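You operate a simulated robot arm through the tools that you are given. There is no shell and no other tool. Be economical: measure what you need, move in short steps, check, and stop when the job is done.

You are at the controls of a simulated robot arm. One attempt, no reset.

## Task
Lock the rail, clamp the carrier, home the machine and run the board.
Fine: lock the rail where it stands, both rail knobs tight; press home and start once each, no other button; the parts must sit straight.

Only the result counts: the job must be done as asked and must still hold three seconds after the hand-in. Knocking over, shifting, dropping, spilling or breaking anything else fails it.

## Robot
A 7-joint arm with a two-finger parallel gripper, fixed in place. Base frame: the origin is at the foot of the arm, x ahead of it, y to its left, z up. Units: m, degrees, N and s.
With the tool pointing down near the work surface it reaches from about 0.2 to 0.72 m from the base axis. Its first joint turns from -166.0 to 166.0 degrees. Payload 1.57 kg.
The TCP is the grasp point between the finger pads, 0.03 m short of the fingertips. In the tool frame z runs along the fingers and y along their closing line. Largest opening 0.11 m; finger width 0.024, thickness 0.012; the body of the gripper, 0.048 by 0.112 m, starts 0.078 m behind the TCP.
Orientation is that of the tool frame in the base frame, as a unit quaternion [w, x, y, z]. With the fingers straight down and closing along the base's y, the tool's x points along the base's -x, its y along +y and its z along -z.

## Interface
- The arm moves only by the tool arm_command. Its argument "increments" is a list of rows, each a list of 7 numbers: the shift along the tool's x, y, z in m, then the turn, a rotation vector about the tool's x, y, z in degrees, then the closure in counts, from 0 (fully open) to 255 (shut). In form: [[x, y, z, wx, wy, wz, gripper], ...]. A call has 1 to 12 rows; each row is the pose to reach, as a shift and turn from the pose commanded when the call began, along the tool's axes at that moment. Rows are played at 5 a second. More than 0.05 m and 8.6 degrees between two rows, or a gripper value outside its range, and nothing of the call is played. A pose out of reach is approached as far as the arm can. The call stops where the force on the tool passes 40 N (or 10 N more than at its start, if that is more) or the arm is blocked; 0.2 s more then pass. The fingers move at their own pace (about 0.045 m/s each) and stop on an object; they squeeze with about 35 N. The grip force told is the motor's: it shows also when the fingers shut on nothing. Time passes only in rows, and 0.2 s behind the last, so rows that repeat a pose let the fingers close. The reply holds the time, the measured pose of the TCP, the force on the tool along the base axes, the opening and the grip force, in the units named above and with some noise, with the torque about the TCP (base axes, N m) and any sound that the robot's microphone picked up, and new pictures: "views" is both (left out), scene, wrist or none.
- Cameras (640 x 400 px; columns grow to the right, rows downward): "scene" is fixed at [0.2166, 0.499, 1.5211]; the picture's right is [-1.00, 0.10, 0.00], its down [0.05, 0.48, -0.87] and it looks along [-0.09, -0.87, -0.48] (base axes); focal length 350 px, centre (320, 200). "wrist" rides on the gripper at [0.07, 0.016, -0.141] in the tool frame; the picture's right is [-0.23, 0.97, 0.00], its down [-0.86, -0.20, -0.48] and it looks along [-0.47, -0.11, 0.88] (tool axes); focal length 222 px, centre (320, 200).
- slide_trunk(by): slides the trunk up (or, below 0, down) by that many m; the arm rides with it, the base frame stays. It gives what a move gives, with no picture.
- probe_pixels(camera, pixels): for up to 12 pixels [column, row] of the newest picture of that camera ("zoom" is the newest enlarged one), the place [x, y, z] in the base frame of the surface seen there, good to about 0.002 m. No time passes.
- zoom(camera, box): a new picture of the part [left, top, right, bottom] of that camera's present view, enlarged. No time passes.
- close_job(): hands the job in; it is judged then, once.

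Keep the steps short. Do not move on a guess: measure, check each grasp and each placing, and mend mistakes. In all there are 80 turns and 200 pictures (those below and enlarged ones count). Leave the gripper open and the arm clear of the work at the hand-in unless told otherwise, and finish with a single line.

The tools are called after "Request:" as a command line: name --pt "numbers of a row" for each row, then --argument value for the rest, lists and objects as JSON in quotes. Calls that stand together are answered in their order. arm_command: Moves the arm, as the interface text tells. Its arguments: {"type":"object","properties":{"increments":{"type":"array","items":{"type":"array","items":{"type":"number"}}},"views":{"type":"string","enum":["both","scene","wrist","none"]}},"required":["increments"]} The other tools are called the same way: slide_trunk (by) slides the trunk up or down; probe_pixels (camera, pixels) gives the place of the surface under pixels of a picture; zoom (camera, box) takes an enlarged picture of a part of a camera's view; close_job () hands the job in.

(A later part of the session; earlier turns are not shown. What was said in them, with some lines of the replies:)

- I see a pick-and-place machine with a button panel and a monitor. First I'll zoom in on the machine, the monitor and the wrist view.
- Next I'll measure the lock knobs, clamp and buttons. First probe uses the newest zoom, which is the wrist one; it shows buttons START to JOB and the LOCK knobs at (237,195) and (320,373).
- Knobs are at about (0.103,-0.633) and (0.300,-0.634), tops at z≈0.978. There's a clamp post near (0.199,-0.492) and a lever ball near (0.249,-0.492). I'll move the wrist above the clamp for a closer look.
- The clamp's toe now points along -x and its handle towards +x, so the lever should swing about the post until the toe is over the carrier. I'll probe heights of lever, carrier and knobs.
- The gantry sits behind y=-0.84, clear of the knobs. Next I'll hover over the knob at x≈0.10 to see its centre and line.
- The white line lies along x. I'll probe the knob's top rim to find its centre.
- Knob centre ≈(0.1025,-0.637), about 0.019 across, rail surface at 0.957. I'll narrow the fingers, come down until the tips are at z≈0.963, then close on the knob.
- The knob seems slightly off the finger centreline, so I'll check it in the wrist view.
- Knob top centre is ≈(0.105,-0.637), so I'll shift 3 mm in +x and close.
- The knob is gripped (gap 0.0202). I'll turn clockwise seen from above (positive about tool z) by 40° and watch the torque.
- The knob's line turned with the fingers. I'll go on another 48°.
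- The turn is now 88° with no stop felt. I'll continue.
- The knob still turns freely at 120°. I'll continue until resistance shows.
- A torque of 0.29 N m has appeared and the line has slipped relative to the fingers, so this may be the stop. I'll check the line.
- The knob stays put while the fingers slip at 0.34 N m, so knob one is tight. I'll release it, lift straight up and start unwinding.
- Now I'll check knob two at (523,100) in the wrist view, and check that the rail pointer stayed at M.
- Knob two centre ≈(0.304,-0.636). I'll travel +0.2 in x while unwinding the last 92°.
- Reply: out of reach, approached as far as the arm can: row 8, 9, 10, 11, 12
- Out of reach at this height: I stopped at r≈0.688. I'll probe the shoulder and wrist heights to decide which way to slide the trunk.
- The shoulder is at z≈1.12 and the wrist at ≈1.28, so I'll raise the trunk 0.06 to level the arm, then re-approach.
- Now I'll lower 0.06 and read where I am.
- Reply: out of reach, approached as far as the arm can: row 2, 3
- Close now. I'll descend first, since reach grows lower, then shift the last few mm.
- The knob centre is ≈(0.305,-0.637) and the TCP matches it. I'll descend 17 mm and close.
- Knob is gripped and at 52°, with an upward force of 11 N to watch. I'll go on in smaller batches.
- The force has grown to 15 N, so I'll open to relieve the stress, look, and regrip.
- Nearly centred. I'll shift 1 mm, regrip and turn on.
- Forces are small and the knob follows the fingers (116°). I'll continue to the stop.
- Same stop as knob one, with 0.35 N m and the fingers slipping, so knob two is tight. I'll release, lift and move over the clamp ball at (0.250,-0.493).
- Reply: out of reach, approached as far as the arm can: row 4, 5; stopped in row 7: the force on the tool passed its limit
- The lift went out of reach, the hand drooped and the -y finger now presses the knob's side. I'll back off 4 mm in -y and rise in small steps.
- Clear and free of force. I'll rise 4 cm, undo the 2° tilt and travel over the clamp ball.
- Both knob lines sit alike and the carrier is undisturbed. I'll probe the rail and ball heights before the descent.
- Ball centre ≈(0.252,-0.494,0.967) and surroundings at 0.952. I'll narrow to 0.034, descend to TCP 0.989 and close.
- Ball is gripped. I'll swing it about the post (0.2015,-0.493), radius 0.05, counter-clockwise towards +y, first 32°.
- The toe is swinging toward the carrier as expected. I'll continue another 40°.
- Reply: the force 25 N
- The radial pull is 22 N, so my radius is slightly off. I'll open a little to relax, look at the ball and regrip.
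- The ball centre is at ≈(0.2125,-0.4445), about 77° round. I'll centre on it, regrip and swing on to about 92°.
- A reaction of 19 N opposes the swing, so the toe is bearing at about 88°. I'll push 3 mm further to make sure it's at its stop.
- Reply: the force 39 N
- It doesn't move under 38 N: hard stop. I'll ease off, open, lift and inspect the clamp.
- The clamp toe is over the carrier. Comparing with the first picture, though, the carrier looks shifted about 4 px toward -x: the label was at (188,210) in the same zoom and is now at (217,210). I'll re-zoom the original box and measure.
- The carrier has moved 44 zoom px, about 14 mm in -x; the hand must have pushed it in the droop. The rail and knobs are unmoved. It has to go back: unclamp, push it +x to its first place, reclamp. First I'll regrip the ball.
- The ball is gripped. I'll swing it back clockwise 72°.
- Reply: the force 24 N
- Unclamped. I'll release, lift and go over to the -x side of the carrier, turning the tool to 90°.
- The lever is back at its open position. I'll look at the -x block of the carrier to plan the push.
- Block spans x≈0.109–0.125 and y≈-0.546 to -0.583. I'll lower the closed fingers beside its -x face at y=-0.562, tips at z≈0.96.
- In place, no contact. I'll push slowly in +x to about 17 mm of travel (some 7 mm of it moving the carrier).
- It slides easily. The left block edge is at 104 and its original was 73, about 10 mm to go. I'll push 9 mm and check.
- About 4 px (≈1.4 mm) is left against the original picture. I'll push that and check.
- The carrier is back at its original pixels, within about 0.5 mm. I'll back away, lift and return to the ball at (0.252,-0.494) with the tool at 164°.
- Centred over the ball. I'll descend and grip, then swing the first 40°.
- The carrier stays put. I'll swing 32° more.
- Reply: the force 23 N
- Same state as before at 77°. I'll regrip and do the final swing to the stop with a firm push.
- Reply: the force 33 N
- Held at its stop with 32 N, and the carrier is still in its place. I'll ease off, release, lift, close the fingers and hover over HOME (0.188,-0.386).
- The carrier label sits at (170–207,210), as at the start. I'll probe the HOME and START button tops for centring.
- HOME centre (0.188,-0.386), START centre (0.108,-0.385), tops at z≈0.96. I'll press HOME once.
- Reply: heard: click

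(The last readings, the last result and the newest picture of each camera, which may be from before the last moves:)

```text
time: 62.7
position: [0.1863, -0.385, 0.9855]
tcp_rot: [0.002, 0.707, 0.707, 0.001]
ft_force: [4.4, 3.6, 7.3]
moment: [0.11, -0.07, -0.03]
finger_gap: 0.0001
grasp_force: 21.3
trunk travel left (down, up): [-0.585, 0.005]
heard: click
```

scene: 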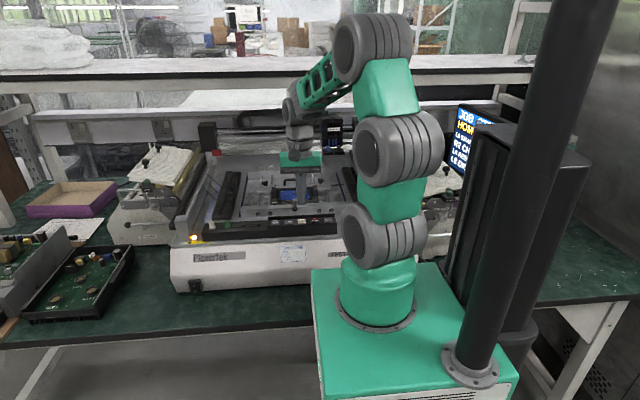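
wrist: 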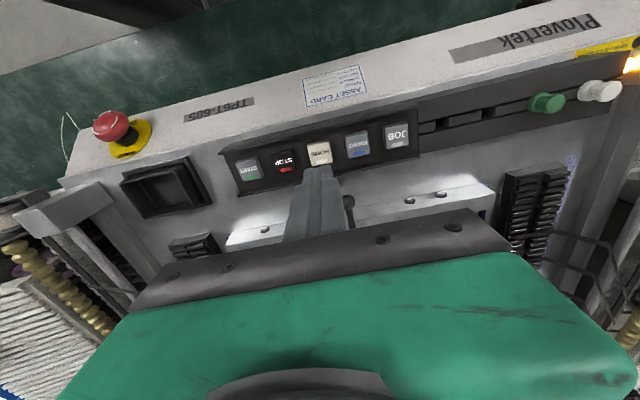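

A click was heard. I'll lift off and move clear up and back towards +y, so the gantry has room, then watch the machine.

Request:
arm_command --pt "0 0 -0.02 0 0 0 255" --pt "0 0 -0.06 0 0 0 255" --pt "0.03 0 -0.09 0 0 0 255" --pt "0.06 0 -0.12 0 0 0 255" --pt "0.06 0 -0.12 0 0 0 255" --pt "0.06 0 -0.12 0 0 0 255"

Request:
zoom --camera "scene" --box '[410, 90, 570, 190]'

Request:
zoom --camera "scene" --box '[180, 110, 360, 250]'

```text
time: 64.1
position: [0.1886, -0.3249, 1.1024]
tcp_rot: [0.001, 0.708, 0.707, 0.002]
ft_force: [0.2, -0.5, -0.2]
moment: [-0.01, -0.01, -0.04]
finger_gap: 0.0
grasp_force: 21.6
trunk travel left (down, up): [-0.585, 0.005]
```

scene: 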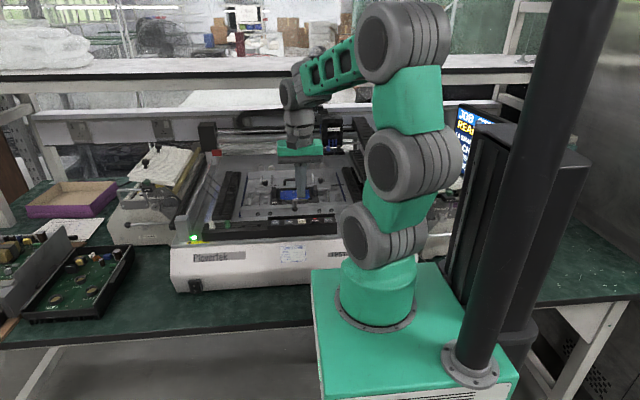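
wrist: 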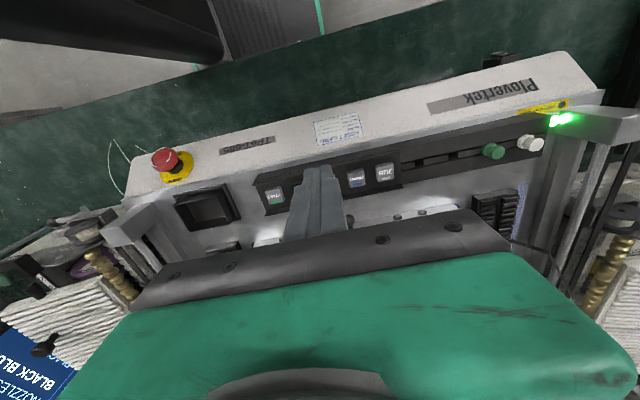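

```text
4.00 times, centred on (490, 140) of scene
```

zoom: 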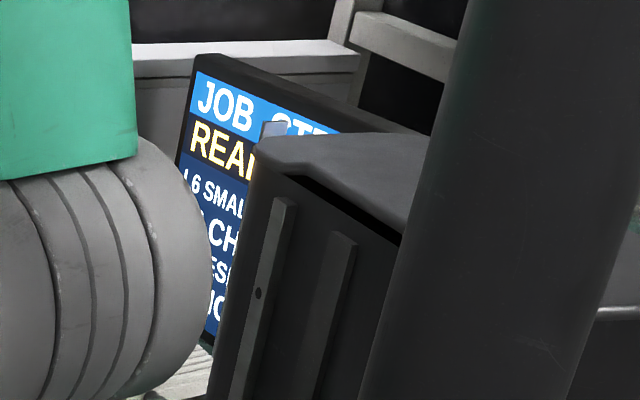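

```text
2.86 times, centred on (270, 180) of scene
```

zoom: 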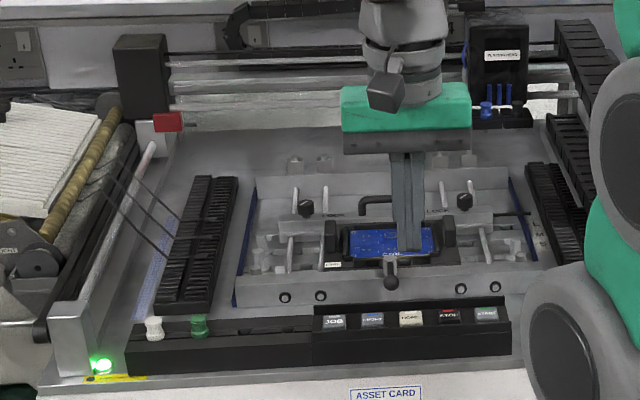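

READY and a green light: homing worked. The wrist view's corner shows the monitor with "NOZZLES BLACK BLU…". Before starting I'll read it properly: move towards -x and up.

Request:
arm_command --pt "0.0 -0.04 -0.03 0 0 0 255" --pt "0.0 -0.08 -0.06 0 0 -8 255" --pt "0.0 -0.12 -0.08 0 0 -16 255" --pt "0.0 -0.14 -0.1 0 0 -24 255" --pt "0.0 -0.14 -0.1 0 0 -32 255" --pt "0 -0.14 -0.1 0 0 -40 255"

```text
time: 65.5
position: [0.045, -0.3274, 1.2054]
tcp_rot: [0.001, 0.422, 0.907, 0.001]
ft_force: [0.1, 0.3, 0.4]
moment: [0.0, 0.04, 0.0]
finger_gap: 0.0001
grasp_force: 21.5
trunk travel left (down, up): [-0.585, 0.005]
```

scene: 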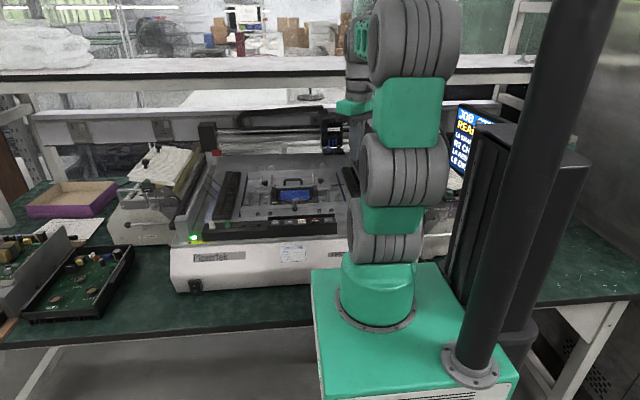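
wrist: 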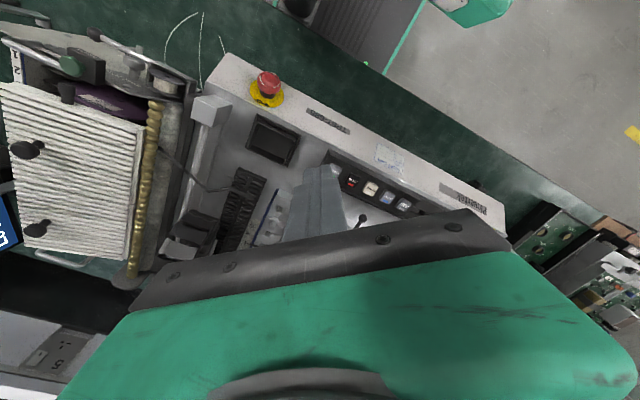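

I turned the wrong way for the monitor, so I'll rotate on so it comes into the upper-left of the picture.

Request:
arm_command --pt "0 0 -0.03 0 0 -8 255" --pt "0 0 -0.05 0 0 -16 255" --pt "0 0 -0.05 0 0 -24 255" --pt "0 0 -0.05 0 0 -32 255" --pt "0 0 -0.05 0 0 -40 255" --pt "0 0 -0.05 0 0 -48 255" --pt "0 0 -0.05 0 0 -56 255" --views "wrist"

```text
time: 67.1
position: [0.0451, -0.3253, 1.2543]
tcp_rot: [0.001, -0.053, 0.999, 0.0]
ft_force: [-0.2, -0.4, 0.7]
moment: [0.02, -0.02, -0.02]
finger_gap: 0.0
grasp_force: 20.7
trunk travel left (down, up): [-0.585, 0.005]
```

wrist: 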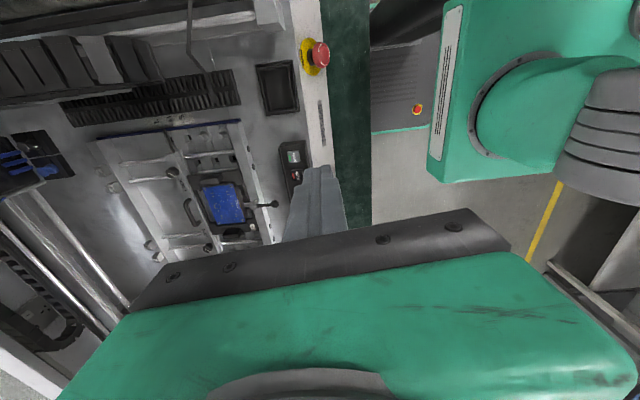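

The monitor isn't in view here. I'll turn back to where it was at the left edge, then yaw the camera left.

Request:
arm_command --pt "0 0 0 0 0 8 255" --pt "0 0 0 0 0 16 255" --pt "0 0 0 0 0 24 255" --pt "0 0 0 0 0 32 255" --pt "0 0 0 0 0 40 255" --pt "0 0 0 0 0 48 255" --pt "0 0 0 0 0 56 255" --pt "0 0 0 0 0 64 255" --views "none"

Request:
arm_command --pt "0 0 0 6.9 1.6 3.9 255" --pt "0 0 0 13.8 3.2 7.7 255" --pt "0 0 0 20.7 4.8 11.6 255" --pt "0 0 0 27.5 6.4 15.4 255" --views "wrist"

```text
time: 68.9
position: [0.0436, -0.3252, 1.2537]
tcp_rot: [0.001, 0.486, 0.874, 0.001]
ft_force: [0.3, -0.5, -1.1]
moment: [0.03, 0.0, -0.01]
finger_gap: 0.0001
grasp_force: 21.2
trunk travel left (down, up): [-0.585, 0.005]
```

```text
time: 69.9
position: [0.0449, -0.3246, 1.2543]
tcp_rot: [-0.142, 0.574, 0.791, -0.158]
ft_force: [-0.1, -0.2, -0.3]
moment: [0.01, -0.01, 0.03]
finger_gap: 0.0
grasp_force: 21.3
out of reach, approached as far as the arm can: row 1, 4
trunk travel left (down, up): [-0.585, 0.005]
```

wrist: 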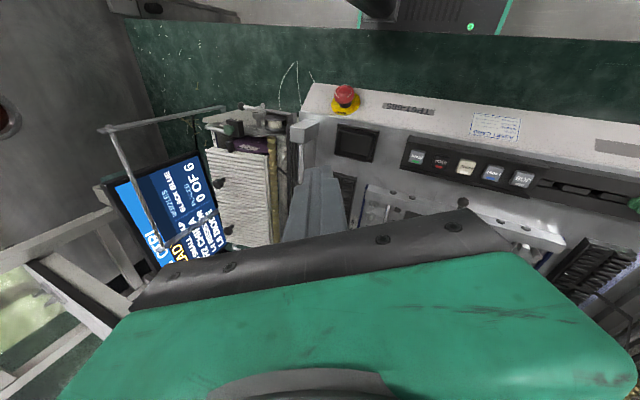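

Now the monitor is in view; I'll zoom in on it, and on the head's nozzles in the scene view.

Request:
zoom --camera "wrist" --box '[110, 145, 240, 270]'

Request:
zoom --camera "scene" --box '[300, 105, 350, 165]'

```text
3.20 times, centred on (175, 208) of wrist
```

zoom: 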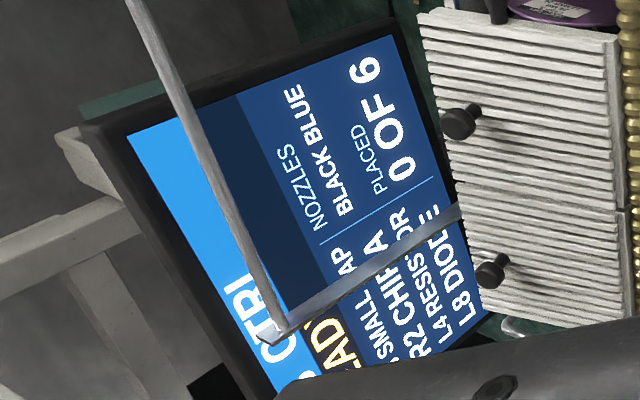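

```text
6.67 times, centred on (325, 135) of scene
```

zoom: 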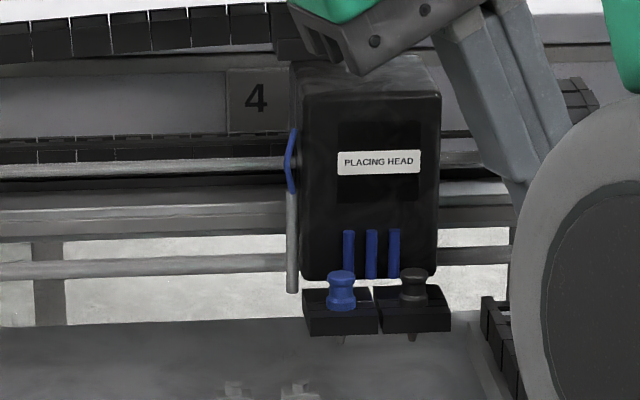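

The job is CTRL, READY, nozzles BLACK and BLUE (both on the head), 0 of 6 placed. I'll undo the tilt.

Request:
arm_command --pt "0 0 0 -6.9 -1.6 -3.9 255" --pt "0 0 0 -13.8 -3.2 -7.7 255" --pt "0 0 0 -20.7 -4.8 -11.6 255" --pt "0 0 0 -27.5 -6.4 -15.4 255" --views "none"

```text
time: 70.9
position: [0.0453, -0.3351, 1.2541]
tcp_rot: [-0.001, 0.489, 0.872, -0.004]
ft_force: [0.2, -0.4, -0.2]
moment: [0.05, 0.01, 0.01]
finger_gap: 0.0
grasp_force: 21.4
out of reach, approached as far as the arm can: row 4
trunk travel left (down, up): [-0.585, 0.005]
```

Upright again at 58.5°. I'll go to hover over START (0.108,-0.385) at z≈1.05, turning to 90°.

Request:
arm_command --pt "-0.013 0.0045 0.03 0 0 6 255" --pt "-0.026 0.009 0.065 0 0 12 255" --pt "-0.039 0.0135 0.1 0 0 18 255" --pt "-0.052 0.018 0.135 0 0 24 255" --pt "-0.065 0.0225 0.17 0 0 30 255" --pt "-0.0775 0.0269 0.204 0 0 31.5 255" --pt "-0.0775 0.0269 0.204 0 0 31.5 255" --views "wrist"

Request:
zoom --camera "wrist" --box '[240, 110, 400, 210]'

Request:
zoom --camera "scene" --box '[245, 170, 345, 232]'

```text
time: 72.5
position: [0.1072, -0.385, 1.0477]
tcp_rot: [0.001, 0.707, 0.707, -0.006]
ft_force: [0.1, -0.2, -0.5]
moment: [0.01, -0.01, -0.02]
finger_gap: 0.0
grasp_force: 21.7
trunk travel left (down, up): [-0.585, 0.005]
```

wrist: 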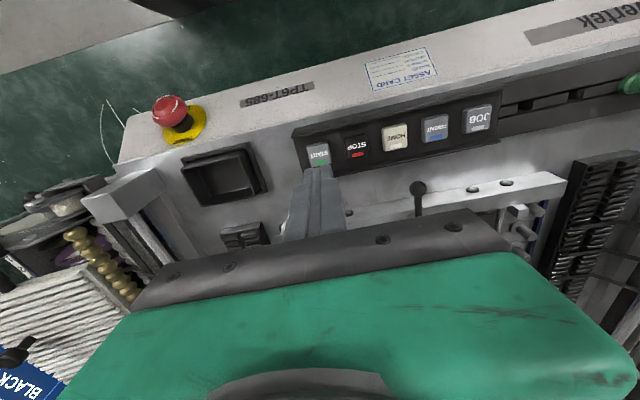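

```text
4.00 times, centred on (320, 160) of wrist
```

zoom: 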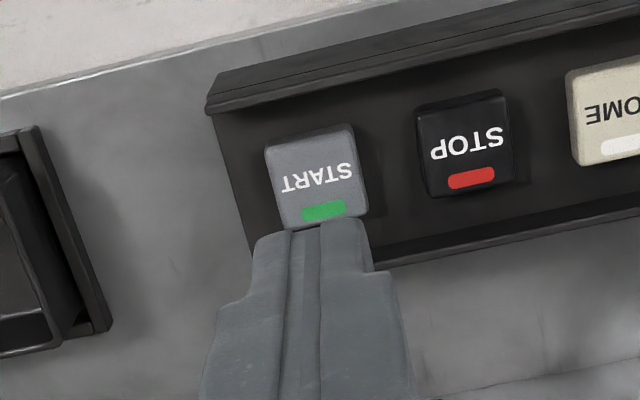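

```text
6.40 times, centred on (295, 201) of scene
```

zoom: 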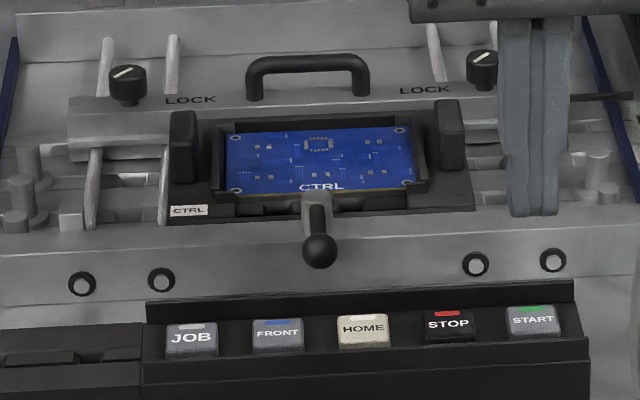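

Aligned over START as it was over HOME, and the carrier, clamp and knobs are unchanged. I'll press START once.

Request:
arm_command --pt "0 0 0.02 0 0 0 255" --pt "0 0.0005 0.045 0 0 0 255" --pt "0 0.0005 0.054 0 0 0 255" --pt "0 0.0005 0.058 0 0 0 255" --pt "0 0.0005 0.061 0 0 0 255" --pt "0 0.0005 0.0635 0 0 0 255" --views "none"

```text
time: 73.9
position: [0.1074, -0.3891, 0.9874]
tcp_rot: [0.001, 0.707, 0.708, -0.006]
ft_force: [0.9, 0.9, 2.2]
moment: [0.02, -0.04, 0.01]
finger_gap: 0.0002
grasp_force: 21.6
trunk travel left (down, up): [-0.585, 0.005]
heard: click
```

Click heard. I'll lift and retreat up towards +y, open the gripper and watch.

Request:
arm_command --pt "0 0 -0.03 0 0 0 255" --pt "0.02 0 -0.07 0 0 0 255" --pt "0.05 0 -0.11 0 0 0 200" --pt "0.07 0 -0.15 0 0 0 100" --pt "0.09 0 -0.19 0 0 0 0" --pt "0.09 0 -0.2 0 0 0 0" --pt "0.09 0 -0.2 0 0 0 0" --pt "0.09 0 -0.2 0 0 0 0" --views "scene"

Request:
zoom --camera "scene" --box '[180, 110, 360, 222]'

```text
time: 75.7
position: [0.1097, -0.2983, 1.1877]
tcp_rot: [0.001, 0.708, 0.707, -0.005]
ft_force: [0.2, 0.9, 0.6]
moment: [0.02, -0.01, -0.02]
finger_gap: 0.1101
grasp_force: 0.0
trunk travel left (down, up): [-0.585, 0.005]
```

scene: 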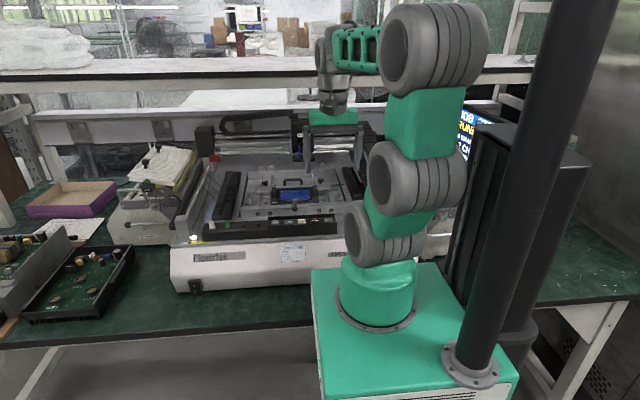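

```text
3.56 times, centred on (270, 166) of scene
```

zoom: 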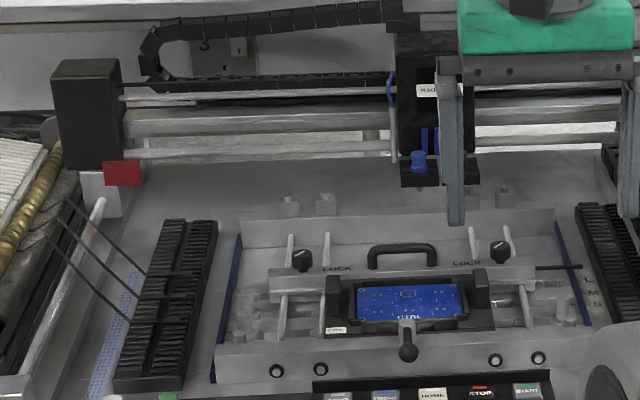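

It says RUN and the head is moving. I'll go a bit higher and wait.

Request:
arm_command --pt "0.02 0 -0.03 0 0 0 0" --pt "0.03 0 -0.05 0 0 0 0" --pt "0.03 0 -0.05 0 0 0 0" --pt "0.03 0 -0.05 0 0 0 0" --pt "0.03 0 -0.05 0 0 0 0" --pt "0.03 0 -0.05 0 0 0 0" --pt "0.03 0 -0.05 0 0 0 0" --pt "0.03 0 -0.05 0 0 0 0" --pt "0.03 0 -0.05 0 0 0 0" --pt "0.03 0 -0.05 0 0 0 0" --pt "0.03 0 -0.05 0 0 0 0" --pt "0.03 0 -0.05 0 0 0 0" --views "scene"

Request:
zoom --camera "scene" --box '[180, 110, 360, 222]'

```text
time: 78.3
position: [0.1117, -0.2652, 1.2375]
tcp_rot: [0.0, 0.707, 0.707, -0.005]
ft_force: [0.6, -0.2, -0.6]
moment: [-0.04, 0.0, 0.0]
finger_gap: 0.1103
grasp_force: 0.1
trunk travel left (down, up): [-0.585, 0.005]
```

scene: 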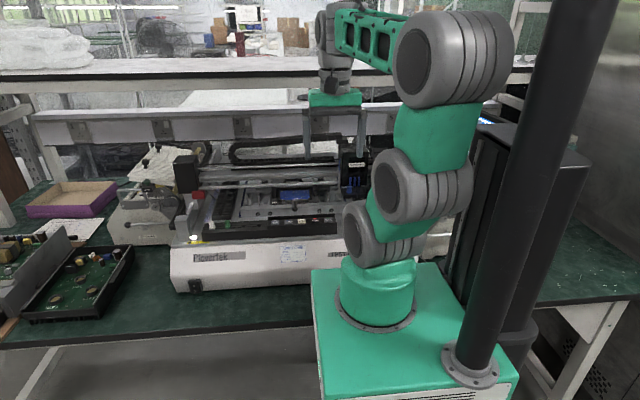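

```text
3.56 times, centred on (270, 166) of scene
```

zoom: 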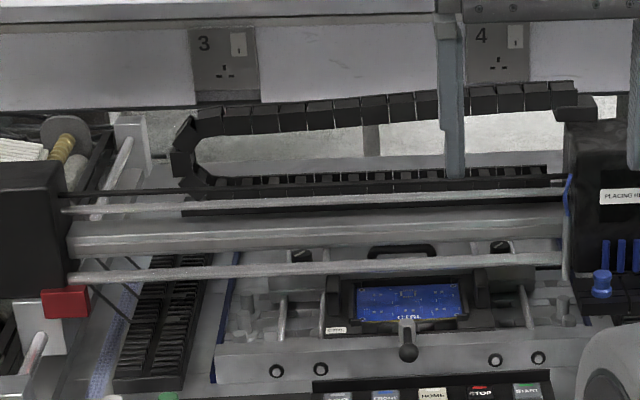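

The gantry is working over the bed, clear of the arm. I'll wait.

Request:
arm_command --pt "0 0 0 0 0 0 0" --pt "0 0 0 0 0 0 0" --pt "0 0 0 0 0 0 0" --pt "0 0 0 0 0 0 0" --pt "0 0 0 0 0 0 0" --pt "0 0 0 0 0 0 0" --pt "0 0 0 0 0 0 0" --pt "0 0 0 0 0 0 0" --pt "0 0 0 0 0 0 0" --pt "0 0 0 0 0 0 0" --pt "0 0 0 0 0 0 0" --pt "0 0 0 0 0 0 0" --views "none"

Request:
arm_command --pt "0 0 0 0 0 0 0" --pt "0 0 0 0 0 0 0" --pt "0 0 0 0 0 0 0" --pt "0 0 0 0 0 0 0" --pt "0 0 0 0 0 0 0" --pt "0 0 0 0 0 0 0" --pt "0 0 0 0 0 0 0" --pt "0 0 0 0 0 0 0" --pt "0 0 0 0 0 0 0" --pt "0 0 0 0 0 0 0" --pt "0 0 0 0 0 0 0" --pt "0 0 0 0 0 0 0" --views "none"

Request:
arm_command --pt "0 0 0 0 0 0 0" --pt "0 0 0 0 0 0 0" --pt "0 0 0 0 0 0 0" --pt "0 0 0 0 0 0 0" --pt "0 0 0 0 0 0 0" --pt "0 0 0 0 0 0 0" --pt "0 0 0 0 0 0 0" --pt "0 0 0 0 0 0 0" --pt "0 0 0 0 0 0 0" --pt "0 0 0 0 0 0 0" --pt "0 0 0 0 0 0 0" --pt "0 0 0 0 0 0 0" --views "scene"

Request:
zoom --camera "scene" --box '[180, 110, 360, 250]'

```text
time: 80.9
position: [0.112, -0.2644, 1.2363]
tcp_rot: [0.0, 0.707, 0.707, -0.006]
ft_force: [0.2, 0.7, -0.4]
moment: [0.0, -0.05, -0.03]
finger_gap: 0.1099
grasp_force: 0.0
trunk travel left (down, up): [-0.585, 0.005]
```

```text
time: 83.5
position: [0.1119, -0.2654, 1.2378]
tcp_rot: [0.001, 0.707, 0.707, -0.006]
ft_force: [1.0, 0.1, 0.0]
moment: [0.0, -0.02, 0.0]
finger_gap: 0.1097
grasp_force: 0.1
trunk travel left (down, up): [-0.585, 0.005]
```

```text
time: 86.1
position: [0.1115, -0.2651, 1.2384]
tcp_rot: [0.0, 0.707, 0.707, -0.005]
ft_force: [0.5, -1.1, -0.9]
moment: [0.02, 0.01, -0.04]
finger_gap: 0.1097
grasp_force: 0.0
trunk travel left (down, up): [-0.585, 0.005]
```

scene: 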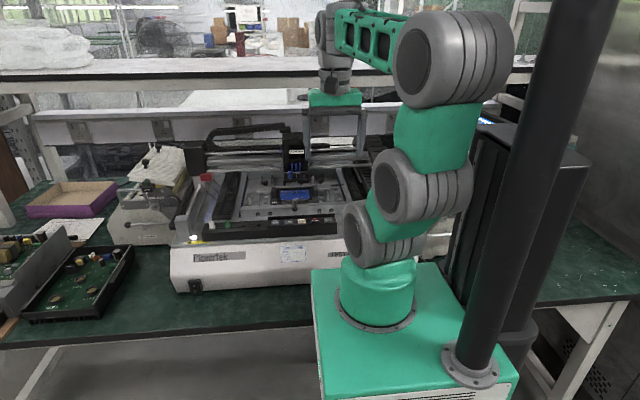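

```text
2.86 times, centred on (270, 180) of scene
```

zoom: 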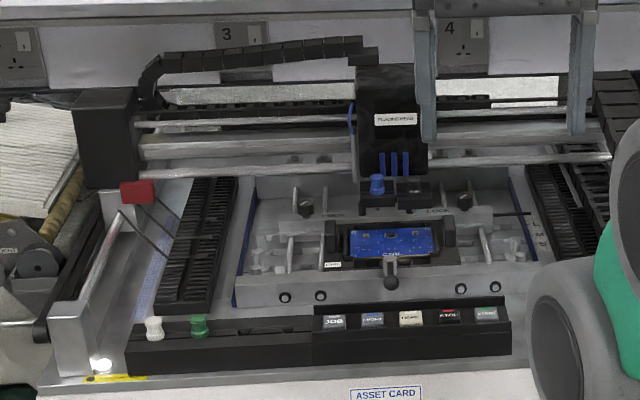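

Still running, with the head over the board. I'll wait longer.

Request:
arm_command --pt "0 0 0 0 0 0 0" --pt "0 0 0 0 0 0 0" --pt "0 0 0 0 0 0 0" --pt "0 0 0 0 0 0 0" --pt "0 0 0 0 0 0 0" --pt "0 0 0 0 0 0 0" --pt "0 0 0 0 0 0 0" --pt "0 0 0 0 0 0 0" --pt "0 0 0 0 0 0 0" --pt "0 0 0 0 0 0 0" --pt "0 0 0 0 0 0 0" --pt "0 0 0 0 0 0 0" --views "none"

Request:
arm_command --pt "0 0 0 0 0 0 0" --pt "0 0 0 0 0 0 0" --pt "0 0 0 0 0 0 0" --pt "0 0 0 0 0 0 0" --pt "0 0 0 0 0 0 0" --pt "0 0 0 0 0 0 0" --pt "0 0 0 0 0 0 0" --pt "0 0 0 0 0 0 0" --pt "0 0 0 0 0 0 0" --pt "0 0 0 0 0 0 0" --pt "0 0 0 0 0 0 0" --pt "0 0 0 0 0 0 0" --views "none"

Request:
arm_command --pt "0 0 0 0 0 0 0" --pt "0 0 0 0 0 0 0" --pt "0 0 0 0 0 0 0" --pt "0 0 0 0 0 0 0" --pt "0 0 0 0 0 0 0" --pt "0 0 0 0 0 0 0" --pt "0 0 0 0 0 0 0" --pt "0 0 0 0 0 0 0" --pt "0 0 0 0 0 0 0" --pt "0 0 0 0 0 0 0" --pt "0 0 0 0 0 0 0" --pt "0 0 0 0 0 0 0" --views "none"

Request:
arm_command --pt "0 0 0 0 0 0 0" --pt "0 0 0 0 0 0 0" --pt "0 0 0 0 0 0 0" --pt "0 0 0 0 0 0 0" --pt "0 0 0 0 0 0 0" --pt "0 0 0 0 0 0 0" --pt "0 0 0 0 0 0 0" --pt "0 0 0 0 0 0 0" --pt "0 0 0 0 0 0 0" --pt "0 0 0 0 0 0 0" --pt "0 0 0 0 0 0 0" --pt "0 0 0 0 0 0 0" --views "scene"

Request:
zoom --camera "scene" --box '[180, 110, 360, 250]'

Request:
zoom --camera "scene" --box '[265, 175, 325, 212]'

```text
time: 88.7
position: [0.1119, -0.2646, 1.237]
tcp_rot: [0.001, 0.707, 0.707, -0.006]
ft_force: [0.6, 0.6, 0.3]
moment: [0.01, -0.01, 0.0]
finger_gap: 0.1101
grasp_force: 0.0
trunk travel left (down, up): [-0.585, 0.005]
```

```text
time: 91.3
position: [0.1108, -0.2641, 1.2371]
tcp_rot: [0.001, 0.707, 0.707, -0.006]
ft_force: [-0.3, 0.0, 0.2]
moment: [0.02, -0.01, 0.01]
finger_gap: 0.11
grasp_force: 0.0
trunk travel left (down, up): [-0.585, 0.005]
```

```text
time: 93.9
position: [0.1116, -0.2657, 1.2378]
tcp_rot: [0.0, 0.707, 0.707, -0.005]
ft_force: [-0.2, 0.8, 0.3]
moment: [0.01, -0.01, 0.0]
finger_gap: 0.1098
grasp_force: 0.2
trunk travel left (down, up): [-0.585, 0.005]
```

```text
time: 96.5
position: [0.1124, -0.264, 1.2383]
tcp_rot: [0.001, 0.707, 0.707, -0.005]
ft_force: [0.8, 0.3, -0.7]
moment: [-0.01, -0.01, 0.02]
finger_gap: 0.1099
grasp_force: 0.0
trunk travel left (down, up): [-0.585, 0.005]
```

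scene: 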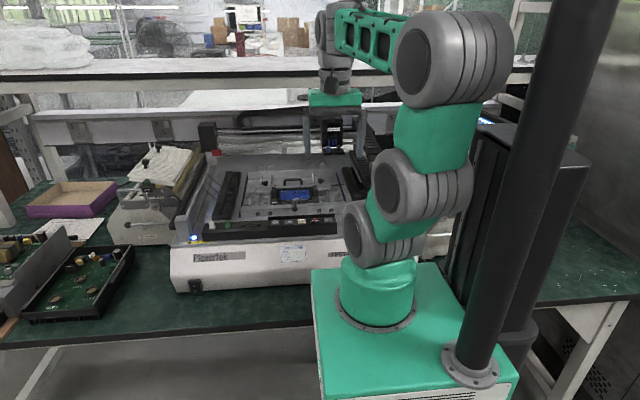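

```text
2.86 times, centred on (270, 180) of scene
```

zoom: 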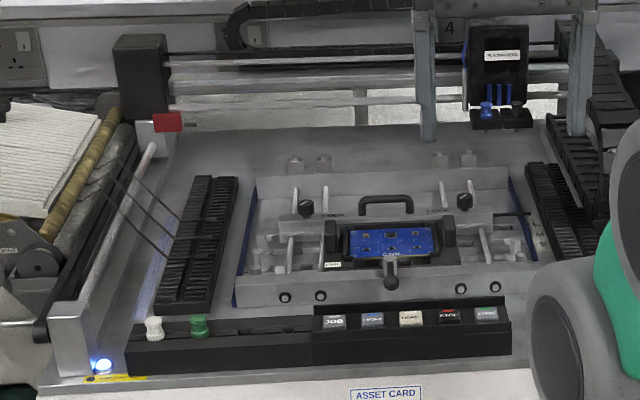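

```text
10.67 times, centred on (295, 194) of scene
```

zoom: 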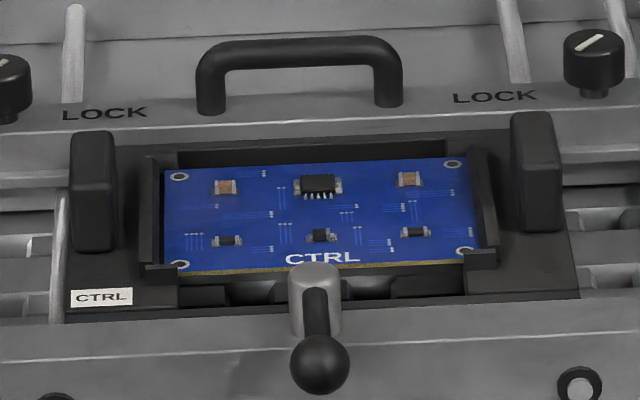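

Six parts sit straight on their pads, the head is parked and the light is blue. Knobs and clamp are unchanged, the gripper is open and the arm is clear. I'm handing in.

Request:
close_job

```text
The job is handed in.
```

The rail is locked and the carrier clamped, and after HOME and START were pressed once each, all six parts sit straight on the board; my hand pushed the carrier about 14 mm along the way, and I put it back to within about 0.5 mm before the final clamping.
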